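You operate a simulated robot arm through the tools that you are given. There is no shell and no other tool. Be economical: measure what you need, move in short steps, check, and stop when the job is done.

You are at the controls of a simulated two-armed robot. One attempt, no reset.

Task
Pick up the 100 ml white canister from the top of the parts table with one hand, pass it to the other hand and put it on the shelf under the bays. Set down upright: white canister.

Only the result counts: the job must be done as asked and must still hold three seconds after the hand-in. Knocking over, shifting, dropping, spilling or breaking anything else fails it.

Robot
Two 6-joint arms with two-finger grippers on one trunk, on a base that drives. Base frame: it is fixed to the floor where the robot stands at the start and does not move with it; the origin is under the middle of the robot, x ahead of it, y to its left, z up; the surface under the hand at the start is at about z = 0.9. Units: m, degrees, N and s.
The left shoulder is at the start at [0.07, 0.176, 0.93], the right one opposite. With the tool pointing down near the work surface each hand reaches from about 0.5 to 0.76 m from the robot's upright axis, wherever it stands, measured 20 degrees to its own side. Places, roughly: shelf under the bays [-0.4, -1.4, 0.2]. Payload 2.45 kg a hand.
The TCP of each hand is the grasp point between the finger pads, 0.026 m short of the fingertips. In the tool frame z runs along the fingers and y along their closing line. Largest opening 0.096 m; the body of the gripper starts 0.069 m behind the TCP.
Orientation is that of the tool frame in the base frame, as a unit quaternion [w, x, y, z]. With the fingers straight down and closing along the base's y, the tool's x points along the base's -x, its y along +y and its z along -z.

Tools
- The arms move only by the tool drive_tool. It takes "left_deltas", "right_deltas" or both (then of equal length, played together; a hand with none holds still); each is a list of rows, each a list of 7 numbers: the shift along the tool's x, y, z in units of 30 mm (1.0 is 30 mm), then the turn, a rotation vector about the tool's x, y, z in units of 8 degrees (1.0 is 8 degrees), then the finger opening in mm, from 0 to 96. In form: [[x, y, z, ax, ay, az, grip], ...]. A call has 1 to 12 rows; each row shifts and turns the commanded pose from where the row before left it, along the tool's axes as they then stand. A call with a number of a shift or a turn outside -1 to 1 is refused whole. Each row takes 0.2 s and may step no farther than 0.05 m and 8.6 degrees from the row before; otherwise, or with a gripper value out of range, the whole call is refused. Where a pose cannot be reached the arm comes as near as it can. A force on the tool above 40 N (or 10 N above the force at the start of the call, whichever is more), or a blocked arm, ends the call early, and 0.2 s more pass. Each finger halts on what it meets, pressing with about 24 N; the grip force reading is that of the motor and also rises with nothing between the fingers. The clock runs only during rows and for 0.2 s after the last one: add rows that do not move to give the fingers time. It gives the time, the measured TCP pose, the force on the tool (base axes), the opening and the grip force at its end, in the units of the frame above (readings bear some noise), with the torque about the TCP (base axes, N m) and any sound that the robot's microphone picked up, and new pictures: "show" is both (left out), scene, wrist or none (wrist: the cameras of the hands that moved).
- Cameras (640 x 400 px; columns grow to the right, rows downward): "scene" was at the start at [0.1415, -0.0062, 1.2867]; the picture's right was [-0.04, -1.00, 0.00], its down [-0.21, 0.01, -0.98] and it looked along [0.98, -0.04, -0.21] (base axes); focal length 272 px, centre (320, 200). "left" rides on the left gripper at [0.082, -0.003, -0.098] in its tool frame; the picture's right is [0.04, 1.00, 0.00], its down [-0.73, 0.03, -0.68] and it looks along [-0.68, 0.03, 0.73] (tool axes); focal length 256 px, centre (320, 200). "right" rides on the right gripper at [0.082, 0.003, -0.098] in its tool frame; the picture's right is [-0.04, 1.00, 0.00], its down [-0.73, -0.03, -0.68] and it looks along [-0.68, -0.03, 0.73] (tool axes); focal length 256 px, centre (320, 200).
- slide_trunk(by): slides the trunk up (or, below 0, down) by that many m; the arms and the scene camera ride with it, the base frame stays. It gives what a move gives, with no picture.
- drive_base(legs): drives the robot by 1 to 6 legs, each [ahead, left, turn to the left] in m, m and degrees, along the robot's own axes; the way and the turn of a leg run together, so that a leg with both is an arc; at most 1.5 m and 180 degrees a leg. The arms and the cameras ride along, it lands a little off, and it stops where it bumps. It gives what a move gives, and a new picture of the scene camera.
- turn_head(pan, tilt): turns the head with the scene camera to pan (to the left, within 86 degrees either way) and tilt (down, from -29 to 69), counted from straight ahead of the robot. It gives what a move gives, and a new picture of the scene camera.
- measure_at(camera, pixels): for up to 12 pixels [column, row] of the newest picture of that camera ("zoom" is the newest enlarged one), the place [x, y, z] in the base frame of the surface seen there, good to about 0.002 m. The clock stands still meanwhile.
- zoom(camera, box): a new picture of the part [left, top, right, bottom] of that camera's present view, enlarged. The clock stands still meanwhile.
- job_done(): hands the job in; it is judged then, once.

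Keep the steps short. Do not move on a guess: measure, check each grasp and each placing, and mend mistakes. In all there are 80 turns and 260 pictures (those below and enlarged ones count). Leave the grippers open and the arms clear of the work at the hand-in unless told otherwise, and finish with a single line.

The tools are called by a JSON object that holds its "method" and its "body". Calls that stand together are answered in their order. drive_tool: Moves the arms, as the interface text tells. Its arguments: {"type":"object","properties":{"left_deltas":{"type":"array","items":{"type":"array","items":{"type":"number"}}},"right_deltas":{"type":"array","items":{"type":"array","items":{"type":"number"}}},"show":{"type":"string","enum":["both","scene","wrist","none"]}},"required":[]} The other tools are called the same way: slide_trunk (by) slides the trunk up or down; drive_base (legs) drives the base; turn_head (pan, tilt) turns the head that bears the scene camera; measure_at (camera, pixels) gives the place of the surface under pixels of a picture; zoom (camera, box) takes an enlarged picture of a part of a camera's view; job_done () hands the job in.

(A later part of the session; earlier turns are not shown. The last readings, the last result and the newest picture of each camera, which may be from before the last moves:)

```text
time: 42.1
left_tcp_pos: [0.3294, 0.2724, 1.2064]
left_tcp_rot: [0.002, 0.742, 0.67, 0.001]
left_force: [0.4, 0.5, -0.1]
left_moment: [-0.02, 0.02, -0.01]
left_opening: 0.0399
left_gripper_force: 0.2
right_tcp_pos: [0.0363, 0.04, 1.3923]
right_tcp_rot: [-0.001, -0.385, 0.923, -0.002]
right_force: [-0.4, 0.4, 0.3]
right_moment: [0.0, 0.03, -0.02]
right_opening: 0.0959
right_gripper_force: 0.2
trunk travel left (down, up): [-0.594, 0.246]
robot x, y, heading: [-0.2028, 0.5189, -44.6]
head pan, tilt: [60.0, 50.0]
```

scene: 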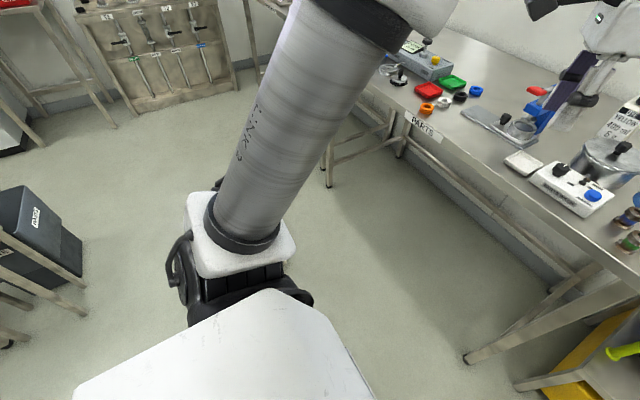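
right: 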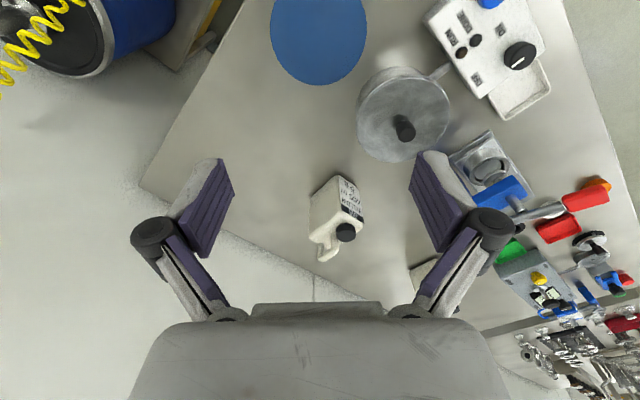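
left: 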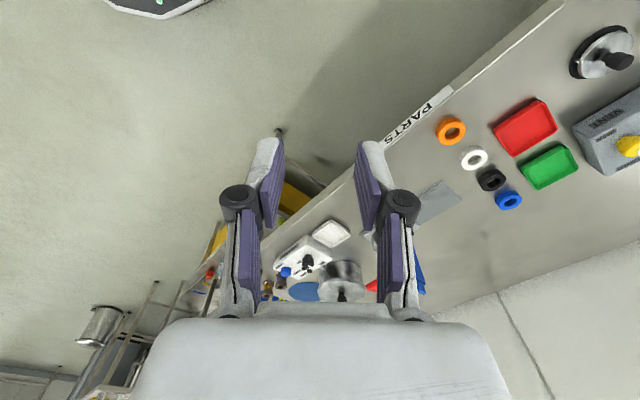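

The shoulder still hides it. It should now be about 0.85 m from the axis, so turning in place is safe. I'll turn left 60° and look straight ahead and down.

{"method": "drive_base", "body": {"legs": [[0, 0, 60]]}}

{"method": "turn_head", "body": {"pan": 5, "tilt": 52}}

```text
time: 45.1
left_tcp_pos: [0.2854, 0.8497, 1.2066]
left_tcp_rot: [0.002, 0.315, 0.949, 0.001]
left_force: [-0.2, 0.9, -0.8]
left_moment: [0.02, -0.02, 0.03]
left_opening: 0.0401
left_gripper_force: 0.1
right_tcp_pos: [0.3321, 0.4792, 1.3908]
right_tcp_rot: [0.0, 0.79, -0.613, 0.0]
right_force: [-0.2, 0.1, -1.0]
right_moment: [-0.01, 0.01, -0.01]
right_opening: 0.0959
right_gripper_force: 0.1
trunk travel left (down, up): [-0.594, 0.246]
robot x, y, heading: [-0.2, 0.5239, 14.7]
head pan, tilt: [60.0, 50.0]
```

scene: 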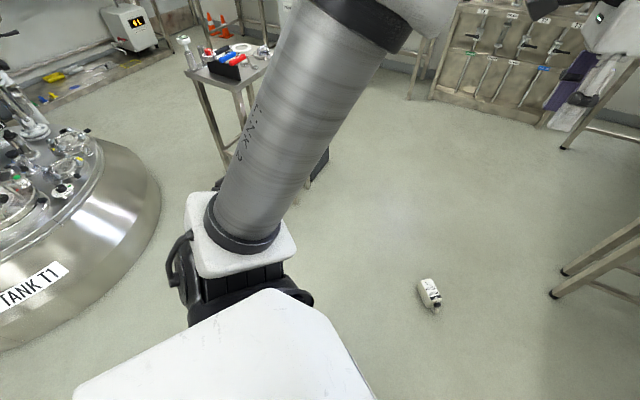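

```text
time: 46.3
left_tcp_pos: [0.2857, 0.8482, 1.2058]
left_tcp_rot: [0.003, 0.315, 0.949, 0.001]
left_force: [0.8, 0.0, -0.8]
left_moment: [0.0, -0.02, 0.02]
left_opening: 0.04
left_gripper_force: 0.1
right_tcp_pos: [0.3318, 0.4803, 1.391]
right_tcp_rot: [0.0, 0.79, -0.612, 0.0]
right_force: [0.9, 0.2, 0.7]
right_moment: [-0.03, 0.0, -0.02]
right_opening: 0.0963
right_gripper_force: 0.0
trunk travel left (down, up): [-0.594, 0.246]
robot x, y, heading: [-0.2039, 0.5228, 14.5]
head pan, tilt: [5.0, 52.0]
```

scene: 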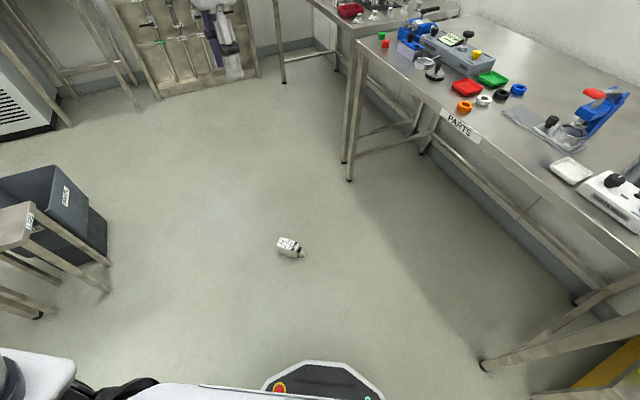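

The canister lies at (290,246), intact. Zoom in and measure.

{"method": "zoom", "body": {"camera": "scene", "box": [250, 216, 330, 266]}}

{"method": "measure_at", "body": {"camera": "zoom", "pixels": [[220, 220], [225, 260], [260, 170], [390, 220], [345, 300], [330, 250], [385, 265], [435, 305], [395, 250], [370, 330], [300, 210], [500, 350]]}}

```text
8.00 times, centred on (290, 241) of scene
```

zoom: 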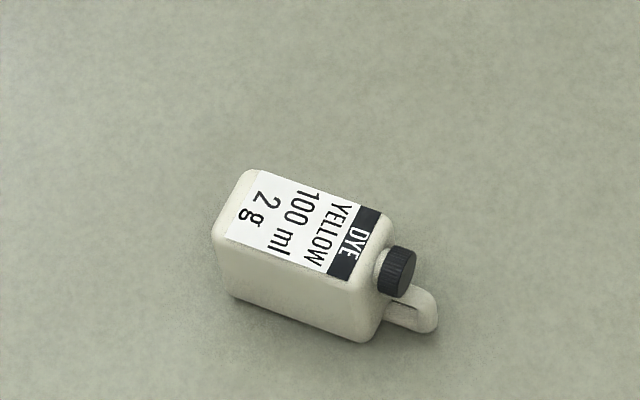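

```text
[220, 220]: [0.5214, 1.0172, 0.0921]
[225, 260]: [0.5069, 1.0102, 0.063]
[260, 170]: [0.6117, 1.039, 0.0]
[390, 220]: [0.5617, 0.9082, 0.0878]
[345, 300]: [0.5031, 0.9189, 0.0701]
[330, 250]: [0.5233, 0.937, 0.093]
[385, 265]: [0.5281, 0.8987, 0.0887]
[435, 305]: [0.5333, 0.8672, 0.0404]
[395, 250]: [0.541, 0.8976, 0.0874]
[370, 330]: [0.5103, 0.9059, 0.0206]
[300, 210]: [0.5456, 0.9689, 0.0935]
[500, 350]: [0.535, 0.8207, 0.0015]
```

The canister lies on its back with the label up, cap toward -y, centre about (0.536, 0.962), label face at z 0.093. I'll face heading 0 with it ahead-left, then pick it with the left hand yawed so its camera side is toward the bottom. Pitching the hand level to the right will then stand the canister upright for the right hand.

{"method": "drive_base", "body": {"legs": [[0, 0, -14.6], [0.12, 0.22, 0]]}}

{"method": "drive_tool", "body": {"left_deltas": [[0, 0, 0, 0, 0, 0.8, 60], [0, 0, 0, 0, 0, 0.8, 80], [0, 0, 0, 0, 0, 0.8, 96], [0, 0, 0, 0, 0, 0.8, 96], [0, 0, 0, 0, 0, 0.8, 96], [0, 0, 0, 0, 0, 0.8, 96]], "show": "both"}}

```text
time: 49.0
left_tcp_pos: [0.4706, 0.9361, 1.2057]
left_tcp_rot: [0.002, 0.43, 0.903, 0.001]
left_force: [0.9, 0.0, 0.1]
left_moment: [0.0, -0.01, -0.02]
left_opening: 0.0402
left_gripper_force: 0.1
right_tcp_pos: [0.4256, 0.5652, 1.3915]
right_tcp_rot: [0.0, 0.709, -0.705, 0.0]
right_force: [-1.0, 0.2, -0.5]
right_moment: [0.01, -0.01, -0.02]
right_opening: 0.0964
right_gripper_force: 0.0
trunk travel left (down, up): [-0.594, 0.246]
robot x, y, heading: [-0.0853, 0.7369, 0.4]
head pan, tilt: [5.0, 52.0]
```

scene: 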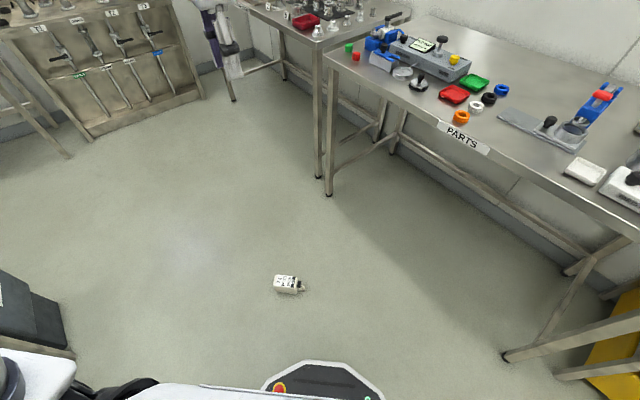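

```text
time: 50.4
left_tcp_pos: [0.4706, 0.9358, 1.2052]
left_tcp_rot: [0.001, 0.703, 0.711, 0.002]
left_force: [0.1, -0.6, 0.4]
left_moment: [0.0, -0.02, -0.01]
left_opening: 0.0957
left_gripper_force: 0.1
right_tcp_pos: [0.427, 0.5661, 1.392]
right_tcp_rot: [0.0, 0.709, -0.705, 0.0]
right_force: [0.4, 0.0, 0.1]
right_moment: [0.01, 0.0, 0.0]
right_opening: 0.0961
right_gripper_force: 0.0
trunk travel left (down, up): [-0.594, 0.246]
robot x, y, heading: [-0.0812, 0.7382, 0.3]
head pan, tilt: [5.0, 52.0]
```

scene: 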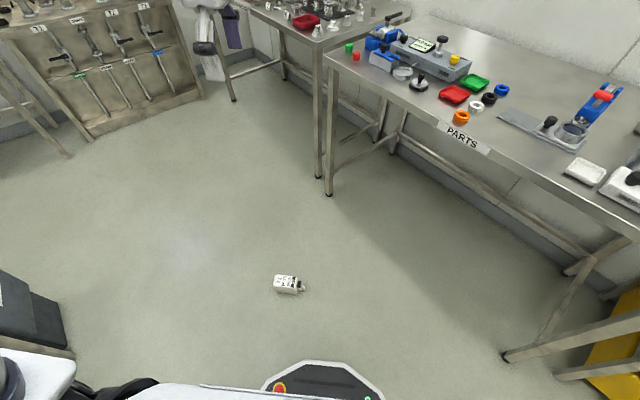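
left: 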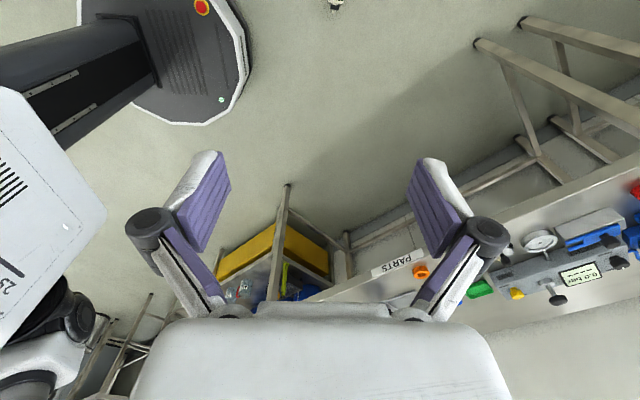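

The left tool x axis now points along +y, as wanted. I'll lower the trunk fully and take a fresh look.

{"method": "slide_trunk", "body": {"by": -0.55}}

{"method": "turn_head", "body": {"pan": 12, "tilt": 45}}

{"method": "zoom", "body": {"camera": "scene", "box": [220, 150, 380, 250]}}

```text
refused: -0.55 is not a number from -0.4 to 0.4
```

```text
time: 51.1
left_tcp_pos: [0.4712, 0.9357, 1.2069]
left_tcp_rot: [0.002, 0.703, 0.712, 0.002]
left_force: [0.0, 0.2, 0.2]
left_moment: [0.01, -0.03, 0.0]
left_opening: 0.0964
left_gripper_force: 0.0
right_tcp_pos: [0.4267, 0.5653, 1.3925]
right_tcp_rot: [0.0, 0.709, -0.705, 0.0]
right_force: [0.4, 0.1, 0.0]
right_moment: [-0.02, -0.01, 0.02]
right_opening: 0.0957
right_gripper_force: 0.1
trunk travel left (down, up): [-0.594, 0.246]
robot x, y, heading: [-0.0801, 0.7393, 0.6]
head pan, tilt: [12.0, 45.0]
```

scene: 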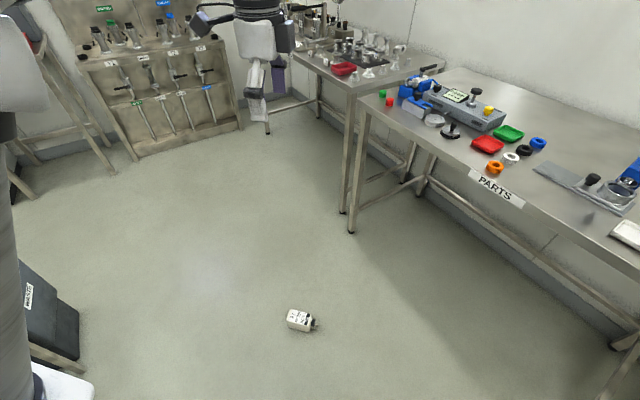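

```text
4.00 times, centred on (300, 200) of scene
```

zoom: 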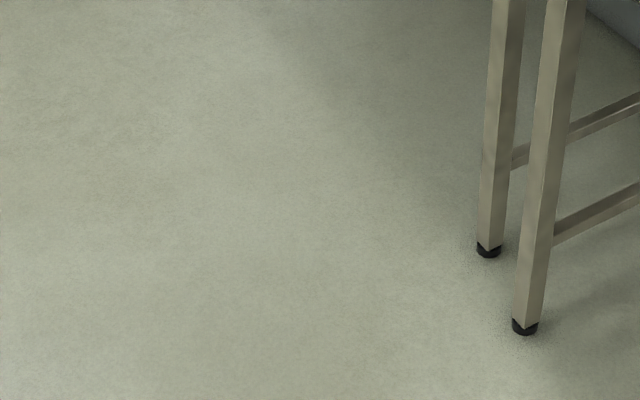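

The trunk moves at most 0.4 m per call. Something grey stands at the left edge of the picture, so I'll measure it first.

{"method": "measure_at", "body": {"camera": "scene", "pixels": [[40, 275], [77, 345], [60, 375], [30, 265], [20, 60], [30, 100], [300, 322], [10, 180]]}}

{"method": "turn_head", "body": {"pan": 60, "tilt": 35}}

```text
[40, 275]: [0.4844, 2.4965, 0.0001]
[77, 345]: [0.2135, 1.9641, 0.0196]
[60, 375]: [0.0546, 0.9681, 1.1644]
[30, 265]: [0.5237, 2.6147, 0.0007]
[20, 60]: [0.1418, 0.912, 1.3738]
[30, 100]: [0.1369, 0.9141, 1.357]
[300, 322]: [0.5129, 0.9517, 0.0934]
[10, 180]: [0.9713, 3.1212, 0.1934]
```

```text
time: 52.2
left_tcp_pos: [0.4713, 0.936, 1.2064]
left_tcp_rot: [0.001, 0.702, 0.712, 0.001]
left_force: [0.6, 0.1, 0.2]
left_moment: [-0.01, -0.03, 0.01]
left_opening: 0.096
left_gripper_force: 0.0
right_tcp_pos: [0.4264, 0.567, 1.3918]
right_tcp_rot: [0.0, 0.709, -0.705, 0.0]
right_force: [0.6, -0.5, 0.2]
right_moment: [0.02, 0.02, 0.02]
right_opening: 0.0961
right_gripper_force: 0.1
trunk travel left (down, up): [-0.594, 0.246]
robot x, y, heading: [-0.082, 0.7407, 0.2]
head pan, tilt: [60.0, 35.0]
```

scene: 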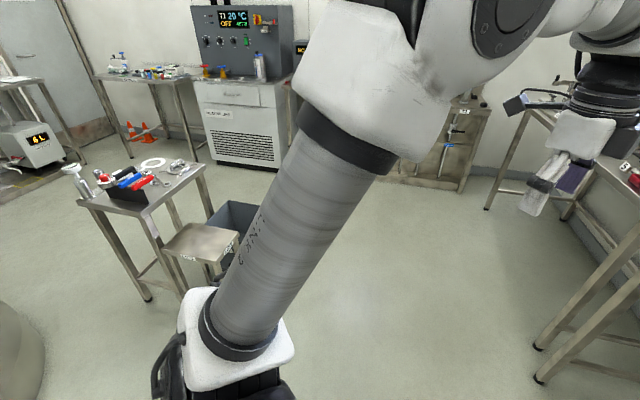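

The stool and bin are more than 0.8 m away, so the space is clear. Lowering the trunk in two steps.

{"method": "slide_trunk", "body": {"by": -0.4}}

{"method": "slide_trunk", "body": {"by": -0.16}}

{"method": "turn_head", "body": {"pan": 12, "tilt": 45}}

{"method": "drive_tool", "body": {"left_deltas": [[0, 0, 0.5, 0, 0, 0, 96]], "show": "wrist"}}

```text
time: 56.0
left_tcp_pos: [0.4706, 0.9364, 0.8065]
left_tcp_rot: [0.002, 0.703, 0.711, 0.001]
left_force: [-0.6, -0.5, 0.5]
left_moment: [0.01, 0.02, -0.02]
left_opening: 0.0961
left_gripper_force: 0.0
right_tcp_pos: [0.4262, 0.5662, 0.9908]
right_tcp_rot: [0.0, 0.709, -0.705, 0.001]
right_force: [0.1, 0.4, -0.7]
right_moment: [-0.01, 0.0, 0.01]
right_opening: 0.0963
right_gripper_force: 0.2
trunk travel left (down, up): [-0.194, 0.646]
robot x, y, heading: [-0.0849, 0.738, 0.2]
head pan, tilt: [60.0, 35.0]
```

```text
time: 57.9
left_tcp_pos: [0.4705, 0.9364, 0.6463]
left_tcp_rot: [0.002, 0.702, 0.712, 0.003]
left_force: [-1.4, -0.2, -0.2]
left_moment: [-0.03, -0.01, -0.04]
left_opening: 0.096
left_gripper_force: 0.0
right_tcp_pos: [0.4253, 0.5665, 0.8325]
right_tcp_rot: [0.0, 0.708, -0.706, 0.0]
right_force: [-0.7, 1.3, -0.3]
right_moment: [0.01, -0.03, 0.0]
right_opening: 0.0957
right_gripper_force: 0.0
trunk travel left (down, up): [-0.034, 0.806]
robot x, y, heading: [-0.0875, 0.7412, 0.1]
head pan, tilt: [60.0, 35.0]
```

```text
time: 59.0
left_tcp_pos: [0.4711, 0.9359, 0.6453]
left_tcp_rot: [0.002, 0.703, 0.712, 0.002]
left_force: [0.0, -0.3, -0.5]
left_moment: [0.03, 0.01, -0.04]
left_opening: 0.096
left_gripper_force: 0.0
right_tcp_pos: [0.4259, 0.5676, 0.8324]
right_tcp_rot: [0.0, 0.709, -0.705, 0.0]
right_force: [0.4, 0.5, 0.0]
right_moment: [0.0, -0.02, -0.04]
right_opening: 0.0959
right_gripper_force: 0.1
trunk travel left (down, up): [-0.034, 0.806]
robot x, y, heading: [-0.0813, 0.7377, 0.2]
head pan, tilt: [12.0, 45.0]
```

scene: 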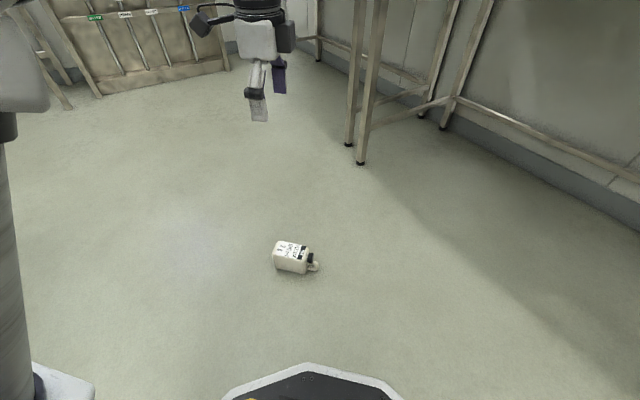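

```text
time: 59.4
left_tcp_pos: [0.4727, 0.9357, 0.6307]
left_tcp_rot: [0.001, 0.703, 0.711, 0.001]
left_force: [0.4, 0.5, 0.2]
left_moment: [-0.01, -0.05, -0.03]
left_opening: 0.096
left_gripper_force: 0.0
right_tcp_pos: [0.426, 0.5663, 0.8318]
right_tcp_rot: [0.0, 0.709, -0.705, 0.001]
right_force: [-0.7, -0.7, -0.2]
right_moment: [0.0, -0.02, 0.0]
right_opening: 0.0961
right_gripper_force: 0.0
trunk travel left (down, up): [-0.034, 0.806]
robot x, y, heading: [-0.0859, 0.7385, 0.3]
head pan, tilt: [12.0, 45.0]
```

left: 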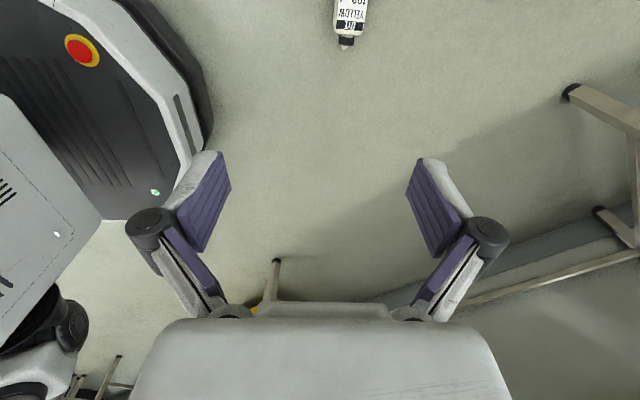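

Measuring the canister again from this lower view.

{"method": "zoom", "body": {"camera": "scene", "box": [255, 231, 335, 281]}}

{"method": "measure_at", "body": {"camera": "scene", "pixels": [[275, 253], [281, 242], [308, 249], [305, 260], [276, 265], [304, 272], [311, 256], [318, 266], [290, 250]]}}

```text
8.00 times, centred on (295, 256) of scene
```

zoom: 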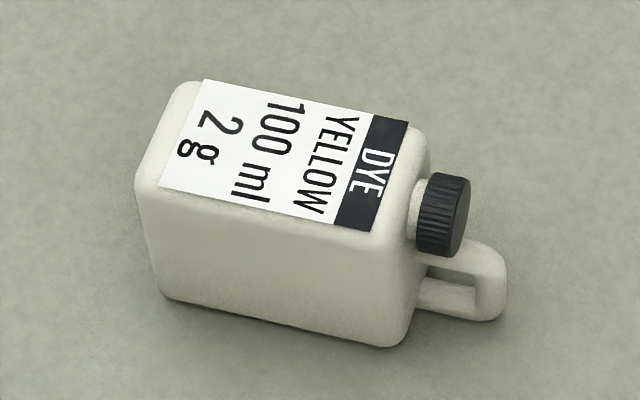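

```text
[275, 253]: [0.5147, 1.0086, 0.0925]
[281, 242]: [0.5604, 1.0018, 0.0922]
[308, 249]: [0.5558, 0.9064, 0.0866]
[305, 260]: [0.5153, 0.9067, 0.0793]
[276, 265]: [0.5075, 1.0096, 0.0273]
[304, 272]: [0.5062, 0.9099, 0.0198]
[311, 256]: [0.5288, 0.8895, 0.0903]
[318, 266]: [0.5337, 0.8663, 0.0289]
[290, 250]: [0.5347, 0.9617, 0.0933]
```

The canister axis runs along y, with sides at x 0.506 and 0.566 and the bottom at y 1.012. Left hand target: (0.536, 0.972). I'll descend 0.36 m while centring.

{"method": "drive_tool", "body": {"left_deltas": [[0.1, 0.176, 1, 0, 0, 0, 96], [0.1, 0.176, 1, 0, 0, 0, 96], [0.1, 0.176, 1, 0, 0, 0, 96], [0.1, 0.176, 1, 0, 0, 0, 96], [0.1, 0.176, 1, 0, 0, 0, 96], [0.1, 0.176, 1, 0, 0, 0, 96], [0.1, 0.176, 1, 0, 0, 0, 96], [0.1, 0.176, 1, 0, 0, 0, 96], [0.1, 0.176, 1, 0, 0, 0, 96], [0.1, 0.176, 1, 0, 0, 0, 96], [0.1, 0.176, 1, 0, 0, 0, 96], [0.1, 0.176, 1, 0, 0, 0, 96]], "show": "both"}}

```text
time: 62.0
left_tcp_pos: [0.5362, 0.9706, 0.2717]
left_tcp_rot: [0.001, 0.702, 0.712, 0.002]
left_force: [0.6, 0.5, 0.2]
left_moment: [-0.01, 0.0, 0.0]
left_opening: 0.096
left_gripper_force: 0.0
right_tcp_pos: [0.4259, 0.5664, 0.831]
right_tcp_rot: [0.0, 0.709, -0.706, 0.001]
right_force: [-0.3, -0.1, 0.3]
right_moment: [0.0, -0.01, -0.02]
right_opening: 0.0957
right_gripper_force: 0.1
trunk travel left (down, up): [-0.034, 0.806]
robot x, y, heading: [-0.0814, 0.7403, 0.4]
head pan, tilt: [12.0, 45.0]
```

scene: 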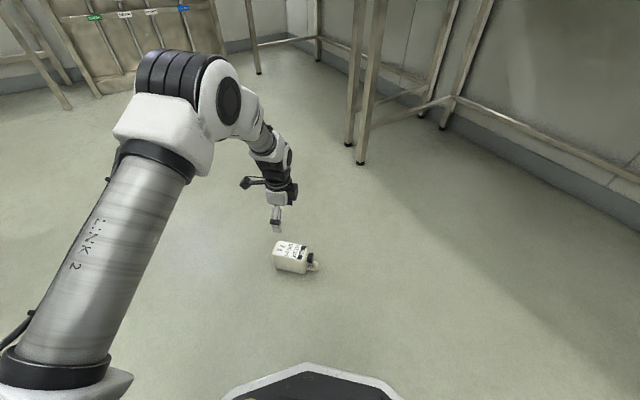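
left: 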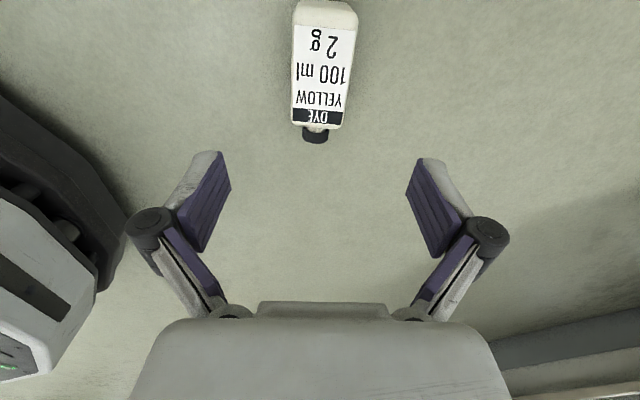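

Aligned. Descending to TCP z≈0.063 with the fingers wide open.

{"method": "drive_tool", "body": {"left_deltas": [[0.05, 0, 0.95, 0, 0, 0, 96], [0, 0, 0.95, 0, 0, 0, 96], [0, 0, 0.95, 0, 0, 0, 96], [0, 0, 0.95, 0, 0, 0, 96], [0, 0, 0.95, 0, 0, 0, 96], [0, 0, 0.95, 0, 0, 0, 96], [0, 0, 0.7, 0, 0, 0, 96], [0, 0, 0.5, 0, 0, 0, 96], [0, 0, 0, 0, 0, 0, 96]], "show": "both"}}

```text
time: 64.0
left_tcp_pos: [0.5351, 0.9739, 0.0631]
left_tcp_rot: [0.002, 0.703, 0.711, 0.002]
left_force: [-0.2, -0.4, 0.0]
left_moment: [0.02, 0.0, -0.01]
left_opening: 0.0959
left_gripper_force: 0.1
right_tcp_pos: [0.4255, 0.5662, 0.8312]
right_tcp_rot: [0.001, 0.709, -0.705, 0.0]
right_force: [0.2, 0.2, 0.3]
right_moment: [0.0, 0.02, 0.02]
right_opening: 0.0962
right_gripper_force: 0.1
trunk travel left (down, up): [-0.034, 0.806]
robot x, y, heading: [-0.0811, 0.7392, 0.5]
head pan, tilt: [12.0, 45.0]
```

scene: 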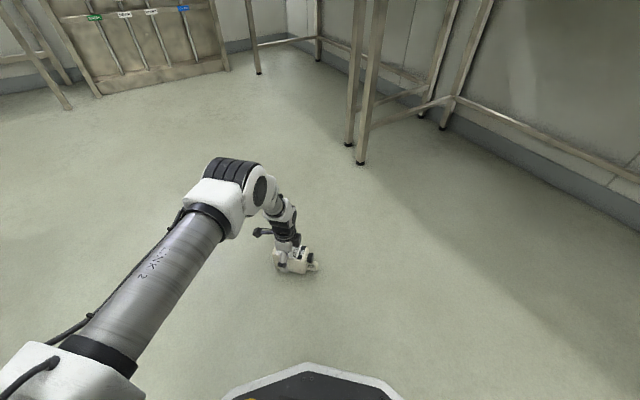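
left: 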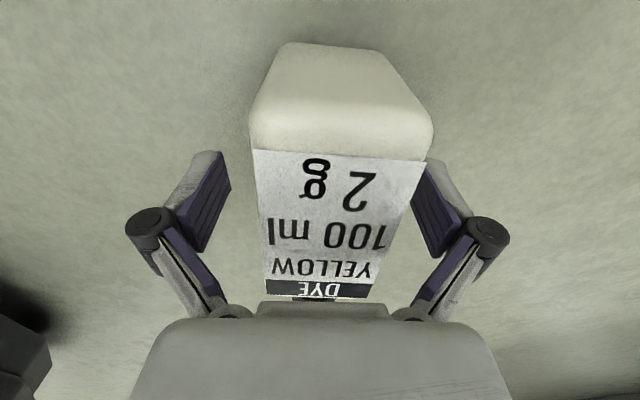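

The canister sits about 5 mm toward tool +y. I'll shift that and close.

{"method": "drive_tool", "body": {"left_deltas": [[0, 0.17, 0, 0, 0, 0, 96], [0, 0, 0, 0, 0, 0, 70], [0, 0, 0, 0, 0, 0, 60], [0, 0, 0, 0, 0, 0, 50], [0, 0, 0, 0, 0, 0, 30], [0, 0, 0, 0, 0, 0, 30]], "show": "wrist"}}

```text
time: 65.4
left_tcp_pos: [0.5415, 0.9736, 0.0649]
left_tcp_rot: [0.002, 0.703, 0.711, 0.002]
left_force: [-1.9, -0.3, 0.5]
left_moment: [0.01, 0.13, -0.06]
left_opening: 0.0633
left_gripper_force: 23.9
right_tcp_pos: [0.4259, 0.5665, 0.8312]
right_tcp_rot: [0.0, 0.709, -0.705, 0.0]
right_force: [0.0, 0.1, 0.2]
right_moment: [0.01, -0.02, 0.0]
right_opening: 0.0961
right_gripper_force: 0.1
trunk travel left (down, up): [-0.034, 0.806]
robot x, y, heading: [-0.0877, 0.7378, 0.5]
head pan, tilt: [12.0, 45.0]
```

left: 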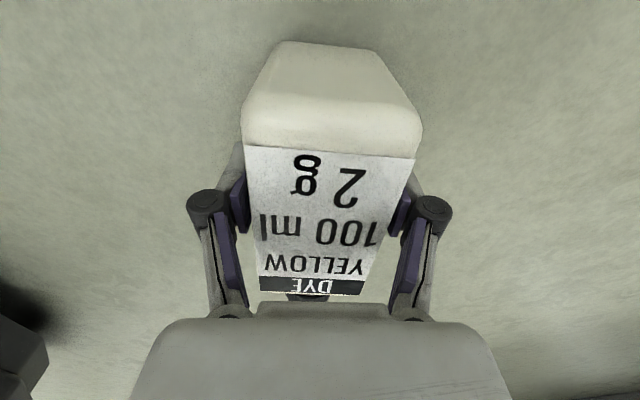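

It's gripped, but the label's lower edge is tilted about 4° relative to the fingers, so contact isn't flat. I'll open, yaw +4.4° and re-close.

{"method": "drive_tool", "body": {"left_deltas": [[0, 0, 0, 0, 0, 0, 80], [0, 0, 0, 0, 0, 0, 80], [0, 0, 0, 0, 0, 0.55, 80], [0, 0, 0, 0, 0, 0, 64], [0, 0, 0, 0, 0, 0, 58], [0, 0, 0, 0, 0, 0, 40], [0, 0, 0, 0, 0, 0, 20], [0, 0, 0, 0, 0, 0, 20]], "show": "wrist"}}

```text
time: 67.2
left_tcp_pos: [0.541, 0.9736, 0.0637]
left_tcp_rot: [0.002, 0.73, 0.684, 0.002]
left_force: [-0.1, -1.0, 0.8]
left_moment: [0.01, 0.0, 0.11]
left_opening: 0.0619
left_gripper_force: 24.4
right_tcp_pos: [0.4244, 0.5668, 0.8318]
right_tcp_rot: [0.0, 0.709, -0.705, 0.001]
right_force: [-0.2, 0.3, 0.1]
right_moment: [0.01, -0.06, -0.03]
right_opening: 0.0961
right_gripper_force: 0.1
trunk travel left (down, up): [-0.034, 0.806]
robot x, y, heading: [-0.0856, 0.7371, 0.4]
head pan, tilt: [12.0, 45.0]
```

left: 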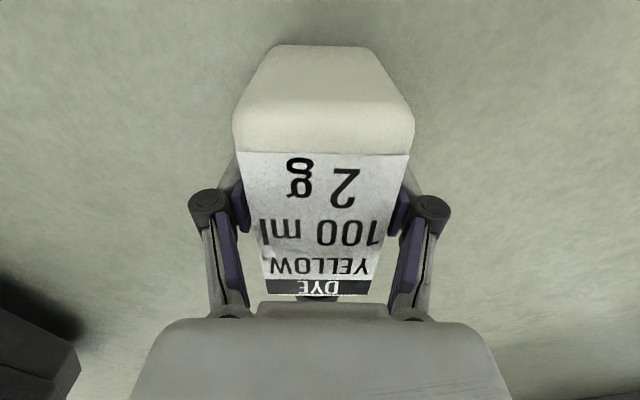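

Contact is flat now. I'll lift with the smooth trunk, 0.3 m.

{"method": "slide_trunk", "body": {"by": 0.3}}

{"method": "drive_tool", "body": {"left_deltas": [[0, 0, 0, 0, 0, 0, 20]], "show": "wrist"}}

```text
time: 70.2
left_tcp_pos: [0.5408, 0.973, 0.3641]
left_tcp_rot: [0.001, 0.73, 0.684, 0.001]
left_force: [0.2, 0.4, -4.3]
left_moment: [0.08, 0.01, -0.03]
left_opening: 0.0621
left_gripper_force: 24.3
right_tcp_pos: [0.4271, 0.5665, 1.1321]
right_tcp_rot: [0.001, 0.709, -0.705, 0.001]
right_force: [-0.5, -1.3, -0.1]
right_moment: [0.01, -0.03, 0.01]
right_opening: 0.096
right_gripper_force: 0.2
trunk travel left (down, up): [-0.334, 0.506]
robot x, y, heading: [-0.0821, 0.7383, 0.4]
head pan, tilt: [12.0, 45.0]
```

```text
time: 70.6
left_tcp_pos: [0.5408, 0.974, 0.3636]
left_tcp_rot: [0.001, 0.729, 0.684, 0.001]
left_force: [0.0, 0.6, -3.3]
left_moment: [0.07, -0.01, 0.0]
left_opening: 0.0617
left_gripper_force: 23.8
right_tcp_pos: [0.425, 0.5667, 1.1321]
right_tcp_rot: [0.001, 0.709, -0.706, 0.0]
right_force: [0.0, 0.1, -0.1]
right_moment: [0.02, 0.01, -0.01]
right_opening: 0.0961
right_gripper_force: 0.0
trunk travel left (down, up): [-0.334, 0.506]
robot x, y, heading: [-0.0863, 0.7416, 0.3]
head pan, tilt: [12.0, 45.0]
```

left: 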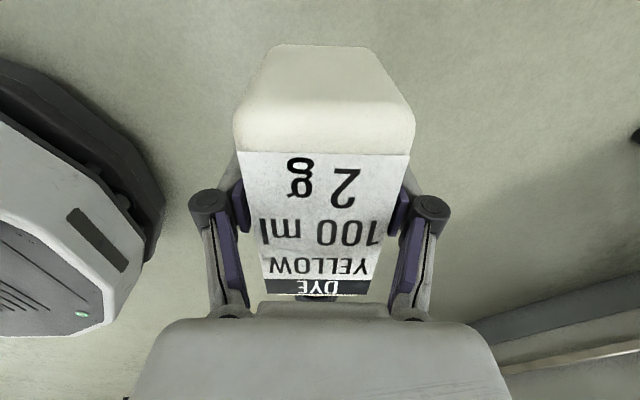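

Held firmly (-4 N load, small moment). Now raising the arm smoothly.

{"method": "drive_tool", "body": {"left_deltas": [[0, 0, -0.2, 0, 0, 0, 20], [0, 0, -0.4, 0, 0, 0, 20], [0, 0, -0.6, 0, 0, 0, 20], [0, 0, -0.8, 0, 0, 0, 20], [0, 0, -0.9, 0, 0, 0, 20], [0, 0, -0.9, 0, 0, 0, 20], [0, 0, -0.9, 0, 0, 0, 20], [0, 0, -0.9, 0, 0, 0, 20], [0, 0, -0.9, 0, 0, 0, 20], [0, 0, -0.8, 0, 0, 0, 20], [0, 0, -0.5, 0, 0, 0, 20], [0, 0, -0.2, 0, 0, 0, 20]], "show": "none"}}

{"method": "drive_tool", "body": {"left_deltas": [[0, 0, -0.2, 0, 0, 0, 20], [0, 0, -0.4, 0, 0, 0, 20], [0, 0, -0.6, 0, 0, 0, 20], [0, 0, -0.7, 0, 0, 0, 20], [0, 0, -0.8, 0, 0, 0, 20], [0, 0, -0.8, 0, 0, 0, 20], [0, 0, -0.7, 0, 0, 0, 20], [0, 0, -0.5, 0, 0, 0, 20], [0, 0, -0.3, 0, 0, 0, 20], [0, 0, 0, 0, 0, 0, 20]], "show": "scene"}}

```text
time: 73.2
left_tcp_pos: [0.5388, 0.9744, 0.6045]
left_tcp_rot: [0.001, 0.729, 0.684, 0.001]
left_force: [0.1, -0.3, -4.0]
left_moment: [0.07, 0.03, -0.01]
left_opening: 0.062
left_gripper_force: 24.1
right_tcp_pos: [0.426, 0.5667, 1.132]
right_tcp_rot: [0.001, 0.709, -0.705, 0.0]
right_force: [-0.2, -1.0, 0.0]
right_moment: [-0.04, -0.05, 0.02]
right_opening: 0.096
right_gripper_force: 0.1
trunk travel left (down, up): [-0.334, 0.506]
robot x, y, heading: [-0.0774, 0.7385, 0.1]
head pan, tilt: [12.0, 45.0]
```

```text
time: 75.4
left_tcp_pos: [0.5394, 0.9755, 0.7539]
left_tcp_rot: [0.002, 0.73, 0.684, 0.003]
left_force: [0.1, 0.5, -4.3]
left_moment: [0.06, -0.01, -0.01]
left_opening: 0.0621
left_gripper_force: 24.3
right_tcp_pos: [0.427, 0.5659, 1.1306]
right_tcp_rot: [0.001, 0.709, -0.705, 0.0]
right_force: [-0.3, -0.8, 0.6]
right_moment: [0.0, 0.03, 0.0]
right_opening: 0.0961
right_gripper_force: 0.1
trunk travel left (down, up): [-0.334, 0.506]
robot x, y, heading: [-0.0856, 0.7414, 0.2]
head pan, tilt: [12.0, 45.0]
```

scene: 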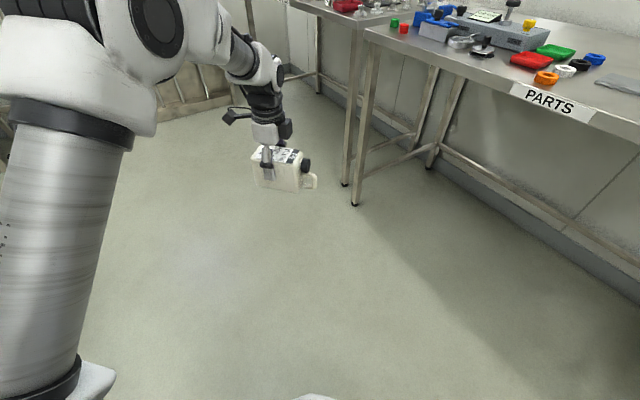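

Now I'll pitch the left hand so it points right, making the canister upright, while pitching the right hand to point left at 35° below level. Both rotate slowly.

{"method": "drive_tool", "body": {"left_deltas": [[0, 0, 0, 0, -0.3, 0, 20], [0, 0, 0, 0, -0.5, 0, 20], [0, 0, 0, 0, -0.6, 0, 20], [0, 0, 0, 0, -0.6, 0, 20], [0, 0, 0, 0, -0.6, 0, 20], [0, 0, 0, 0, -0.6, 0, 20], [0, 0, 0, 0, -0.6, 0, 20], [0, 0, 0, 0, -0.6, 0, 20], [0, 0, 0, 0, -0.6, 0, 20], [0, 0, 0, 0, -0.6, 0, 20], [0, 0, 0, 0, -0.6, 0, 20], [0, 0, 0, 0, -0.6, 0, 20]], "right_deltas": [[0, 0, 0, 0, -0.35, 0, 96], [0, 0, 0, 0, -0.35, 0, 96], [0, 0, 0, 0, -0.35, 0, 96], [0, 0, 0, 0, -0.35, 0, 96], [0, 0, 0, 0, -0.35, 0, 96], [0, 0, 0, 0, -0.35, 0, 96], [0, 0, 0, 0, -0.35, 0, 96], [0, 0, 0, 0, -0.35, 0, 96], [0, 0, 0, 0, -0.35, 0, 96], [0, 0, 0, 0, -0.35, 0, 96], [0, 0, 0, 0, -0.35, 0, 96], [0, 0, 0, 0, -0.35, 0, 96]], "show": "scene"}}

```text
time: 78.0
left_tcp_pos: [0.5396, 0.9741, 0.7538]
left_tcp_rot: [0.314, 0.649, 0.607, -0.332]
left_force: [0.3, 0.3, -3.4]
left_moment: [0.1, 0.02, -0.01]
left_opening: 0.0617
left_gripper_force: 24.3
right_tcp_pos: [0.4274, 0.5679, 1.1328]
right_tcp_rot: [-0.203, 0.678, -0.676, -0.204]
right_force: [-0.8, -0.6, 0.2]
right_moment: [-0.01, 0.03, -0.01]
right_opening: 0.096
right_gripper_force: 0.0
trunk travel left (down, up): [-0.334, 0.506]
robot x, y, heading: [-0.0836, 0.7398, 0.3]
head pan, tilt: [12.0, 45.0]
```

scene: 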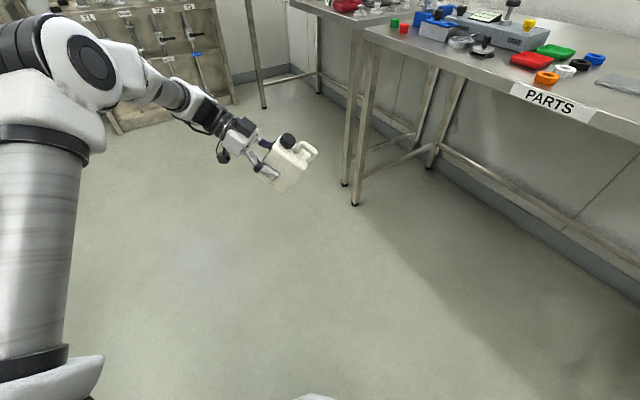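

It's still firmly held. Continuing to level.

{"method": "drive_tool", "body": {"left_deltas": [[0, 0, 0, 0, -0.3, 0, 20], [0, 0, 0, 0, -0.6, 0, 20], [0, 0, 0, 0, -0.6, 0, 20], [0, 0, 0, 0, -0.6, 0, 20], [0, 0, 0, 0, -0.6, 0, 20], [0, 0, 0, 0, -0.6, 0, 20], [0, 0, 0, 0, -0.6, 0, 20], [0, 0, 0, 0, -0.4, 0, 20], [0, 0, 0, 0, -0.15, 0, 20], [0, 0, 0, 0, 0, 0, 20]], "right_deltas": [[0, 0, 0, 0, -0.3, 0, 96], [0, 0, 0, 0, -0.3, 0, 96], [0, 0, 0, 0, -0.3, 0, 96], [0, 0, 0, 0, -0.3, 0, 96], [0, 0, 0, 0, -0.3, 0, 96], [0, 0, 0, 0, -0.3, 0, 96], [0, 0, 0, 0, -0.3, 0, 96], [0, 0, 0, 0, -0.3, 0, 96], [0, 0, 0, 0, -0.3, 0, 96], [0, 0, 0, 0, 0, 0, 96]], "show": "both"}}

```text
time: 80.2
left_tcp_pos: [0.5388, 0.9744, 0.7549]
left_tcp_rot: [0.485, 0.516, 0.483, -0.515]
left_force: [0.8, -0.7, -4.7]
left_moment: [0.12, -0.01, -0.02]
left_opening: 0.0621
left_gripper_force: 23.6
right_tcp_pos: [0.4259, 0.5667, 1.1307]
right_tcp_rot: [-0.326, 0.628, -0.625, -0.329]
right_force: [-1.1, -0.5, -0.6]
right_moment: [0.0, 0.02, -0.01]
right_opening: 0.0961
right_gripper_force: 0.1
trunk travel left (down, up): [-0.334, 0.506]
robot x, y, heading: [-0.0799, 0.7366, -0.0]
head pan, tilt: [12.0, 45.0]
```

scene: 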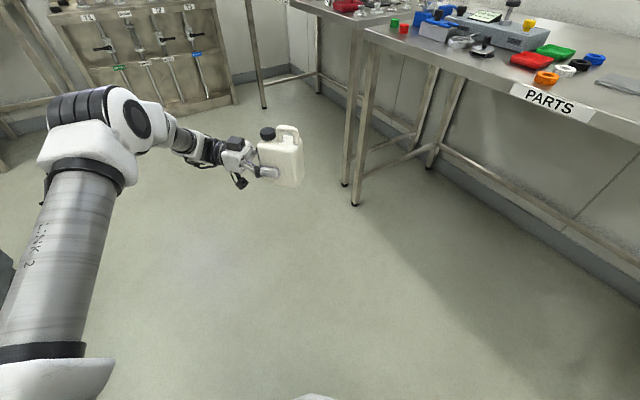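
right: 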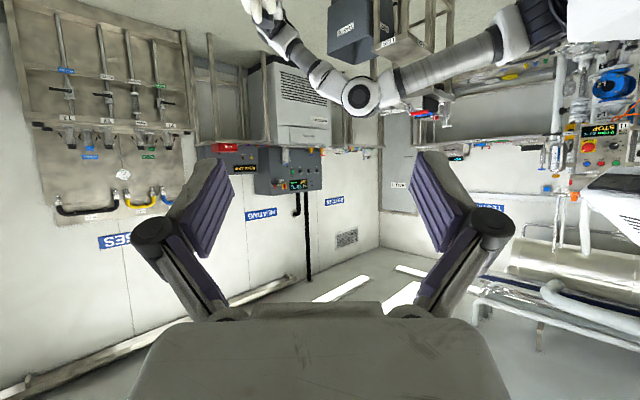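
left: 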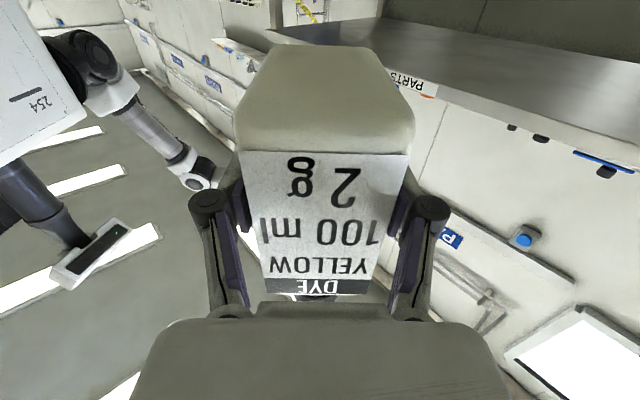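

The canister is upright in the left hand: bottom at z≈0.716, back face at y≈0.913. The right hand's target is (0.537, 0.939, 0.801), along its pointing axis. I'll move it to a point about 0.15 m short of that.

{"method": "drive_tool", "body": {"right_deltas": [[0.164, -0.308, 0.95, 0.41, 0, 0.285, 96], [0.164, -0.308, 0.95, 0, 0, 0, 96], [0.164, -0.308, 0.95, 0, 0, 0, 96], [0.164, -0.308, 0.95, 0, 0, 0, 96], [0.164, -0.308, 0.95, 0, 0, 0, 96], [0.164, -0.308, 0.95, 0, 0, 0, 96], [0.164, -0.308, 0.95, 0, 0, 0, 96], [0.164, -0.308, 0.95, 0, 0, 0, 96], [0.164, -0.308, 0.95, 0, 0, 0, 96], [0.164, -0.308, 0.95, 0, 0, 0, 96], [0.164, -0.308, 0.95, 0, 0, 0, 96], [0.164, -0.308, 0.95, 0, 0, 0, 96]], "show": "both"}}

```text
time: 82.8
left_tcp_pos: [0.5397, 0.974, 0.7536]
left_tcp_rot: [0.484, 0.517, 0.482, -0.515]
left_force: [-1.0, -0.1, -4.1]
left_moment: [0.03, 0.0, 0.0]
left_opening: 0.0619
left_gripper_force: 24.0
right_tcp_pos: [0.5474, 0.8069, 0.8865]
right_tcp_rot: [0.337, -0.606, 0.647, 0.317]
right_force: [1.0, 0.7, -0.6]
right_moment: [-0.03, 0.01, 0.01]
right_opening: 0.0961
right_gripper_force: 0.1
trunk travel left (down, up): [-0.334, 0.506]
robot x, y, heading: [-0.0873, 0.7392, 0.1]
head pan, tilt: [12.0, 45.0]
```

scene: 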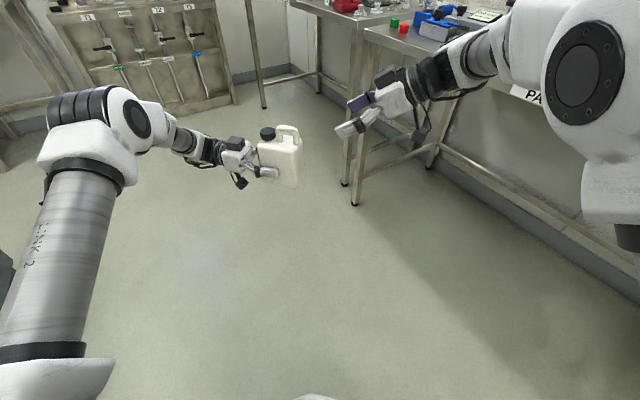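
right: 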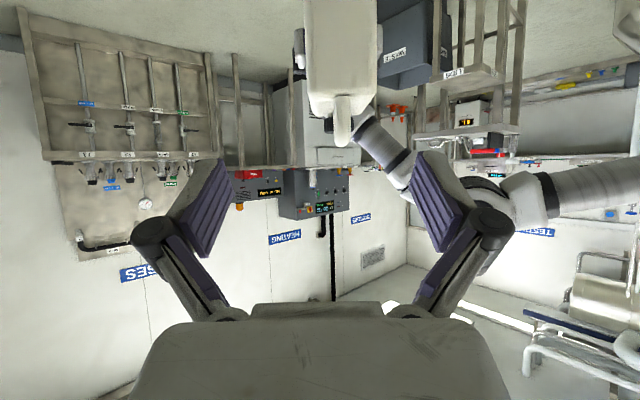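

The right hand is lined up. Before advancing I'll measure the canister's real edges.

{"method": "zoom", "body": {"camera": "scene", "box": [225, 90, 385, 190]}}

{"method": "measure_at", "body": {"camera": "zoom", "pixels": [[150, 220], [280, 230], [285, 360], [230, 300], [285, 160], [270, 135], [300, 140], [270, 210], [190, 375], [175, 165], [305, 300], [220, 345]]}}

```text
4.00 times, centred on (305, 140) of scene
```

zoom: 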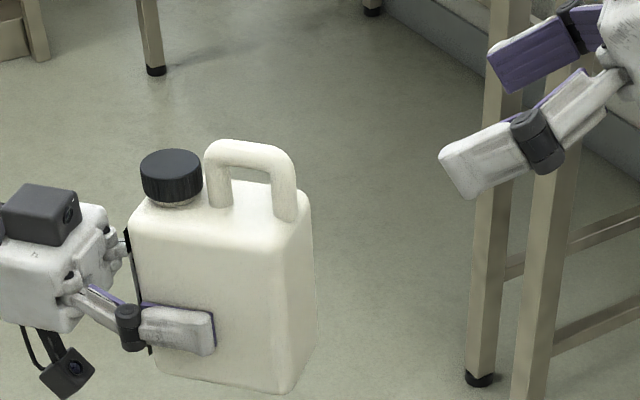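

```text
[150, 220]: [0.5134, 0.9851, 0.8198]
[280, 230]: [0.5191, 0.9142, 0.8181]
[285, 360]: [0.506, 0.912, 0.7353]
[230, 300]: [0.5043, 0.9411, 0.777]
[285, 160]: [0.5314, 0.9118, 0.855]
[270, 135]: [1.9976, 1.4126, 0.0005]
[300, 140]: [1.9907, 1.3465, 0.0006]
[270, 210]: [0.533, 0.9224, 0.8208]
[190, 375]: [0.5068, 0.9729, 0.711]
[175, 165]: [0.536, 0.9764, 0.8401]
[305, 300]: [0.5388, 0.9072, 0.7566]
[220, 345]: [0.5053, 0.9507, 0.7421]
```

Measured: back face y 0.907, sides x 0.505 to 0.566, body top z 0.82, left fingers at z 0.742–0.767. The right hand needs 18 mm along tool y and 0.153 m forward. I'll advance most of the way and look.

{"method": "drive_tool", "body": {"right_deltas": [[0, 0.31, 0.3, 0, 0, 0, 96], [0, 0.31, 0.3, 0, 0, 0, 96], [0, 0, 0.6, 0, 0, 0, 96], [0, 0, 0.6, 0, 0, 0, 96], [0, 0, 0.6, 0, 0, 0, 96], [0, 0, 0.6, 0, 0, 0, 96], [0, 0, 0.3, 0, 0, 0, 96], [0, 0, 0, 0, 0, 0, 96]], "show": "both"}}

{"method": "zoom", "body": {"camera": "scene", "box": [225, 90, 385, 190]}}

```text
time: 84.8
left_tcp_pos: [0.5393, 0.9735, 0.7529]
left_tcp_rot: [0.484, 0.517, 0.482, -0.516]
left_force: [-0.2, -0.8, -4.2]
left_moment: [0.09, 0.0, -0.01]
left_opening: 0.062
left_gripper_force: 24.0
right_tcp_pos: [0.5699, 0.8421, 0.8486]
right_tcp_rot: [0.356, -0.583, 0.654, 0.325]
right_force: [0.1, -1.2, 0.7]
right_moment: [0.01, 0.0, 0.01]
right_opening: 0.0958
right_gripper_force: 0.1
right hand out of reach, approached as far as the arm can: row 5, 6, 7
trunk travel left (down, up): [-0.334, 0.506]
robot x, y, heading: [-0.0846, 0.7392, 0.2]
head pan, tilt: [12.0, 45.0]
stopped in row 8 (right hand): the arm was blocked; the commanded pose is now the measured one
```

scene: 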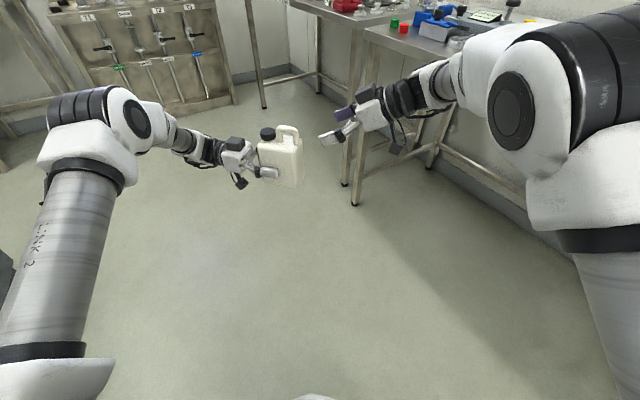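
right: 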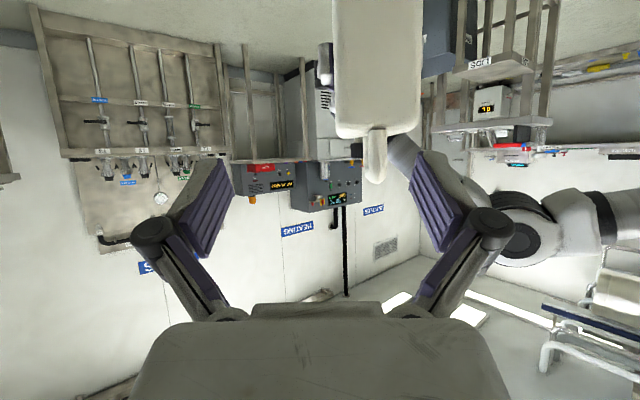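

```text
4.00 times, centred on (305, 140) of scene
```

zoom: 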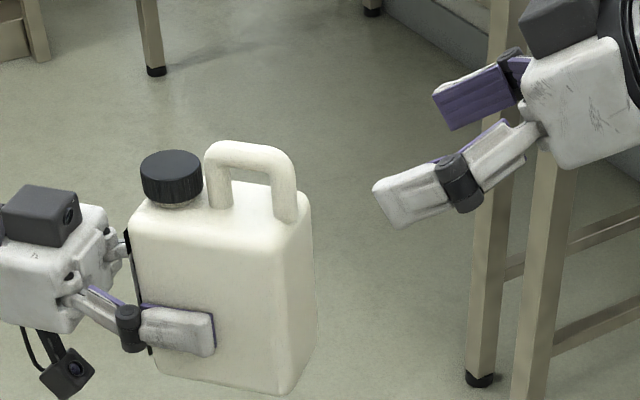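

The right hand ran out of reach here, so the handover must happen closer to the robot. First the right hand pulls back and inward, to the pregrasp for a new meeting point. Then the left brings the canister in slowly.

{"method": "drive_tool", "body": {"right_deltas": [[0, 0.2, -0.8, -0.25, 0.3, -0.16, 96], [0.38, 0.66, -0.52, 0, 0, 0, 96], [0.38, 0.66, -0.52, 0, 0, 0, 96], [0.38, 0.66, -0.52, 0, 0, 0, 96], [0.38, 0.66, -0.52, 0, 0, 0, 96], [0.38, 0.66, -0.5, 0, 0, 0, 96], [0, 0, 0, 0, 0, 0, 96]], "show": "none"}}

{"method": "drive_tool", "body": {"left_deltas": [[0, -0.09, 0.15, 0, 0, 0, 20], [0, -0.18, 0.3, 0, 0, 0, 20], [0, -0.24, 0.4, 0, 0, 0, 20], [0, -0.24, 0.4, 0, 0, 0, 20], [0, -0.24, 0.4, 0, 0, 0, 20], [0, -0.24, 0.4, 0, 0, 0, 20], [0, -0.24, 0.4, 0, 0, 0, 20], [0, -0.24, 0.4, 0, 0, 0, 20], [0, -0.24, 0.4, 0, 0, 0, 20], [0, -0.24, 0.4, 0, 0, 0, 20], [0, -0.14, 0.22, 0, 0, 0, 20], [0, -0.06, 0.1, 0, 0, 0, 20]], "show": "scene"}}

```text
time: 86.4
left_tcp_pos: [0.5405, 0.9742, 0.754]
left_tcp_rot: [0.485, 0.516, 0.483, -0.514]
left_force: [-0.3, -0.1, -4.0]
left_moment: [0.05, -0.04, -0.02]
left_opening: 0.0617
left_gripper_force: 24.0
right_tcp_pos: [0.4565, 0.7357, 0.8582]
right_tcp_rot: [0.335, -0.606, 0.648, 0.319]
right_force: [0.5, -0.9, -0.2]
right_moment: [0.01, -0.02, -0.01]
right_opening: 0.0961
right_gripper_force: 0.0
trunk travel left (down, up): [-0.334, 0.506]
robot x, y, heading: [-0.0858, 0.7393, 0.5]
head pan, tilt: [12.0, 45.0]
```

```text
time: 89.0
left_tcp_pos: [0.459, 0.8602, 0.7545]
left_tcp_rot: [0.486, 0.517, 0.483, -0.514]
left_force: [0.5, -0.4, -4.3]
left_moment: [0.11, -0.01, 0.04]
left_opening: 0.0618
left_gripper_force: 23.5
right_tcp_pos: [0.4563, 0.7351, 0.8565]
right_tcp_rot: [0.335, -0.605, 0.648, 0.319]
right_force: [0.3, 0.2, -0.3]
right_moment: [-0.02, 0.0, -0.02]
right_opening: 0.0961
right_gripper_force: 0.1
trunk travel left (down, up): [-0.334, 0.506]
robot x, y, heading: [-0.0832, 0.7406, 0.5]
head pan, tilt: [12.0, 45.0]
```

scene: 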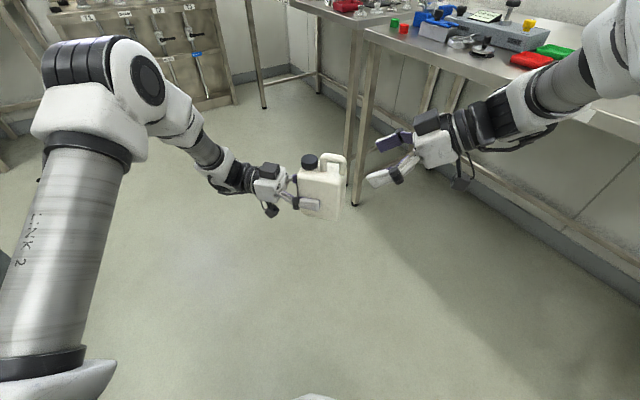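

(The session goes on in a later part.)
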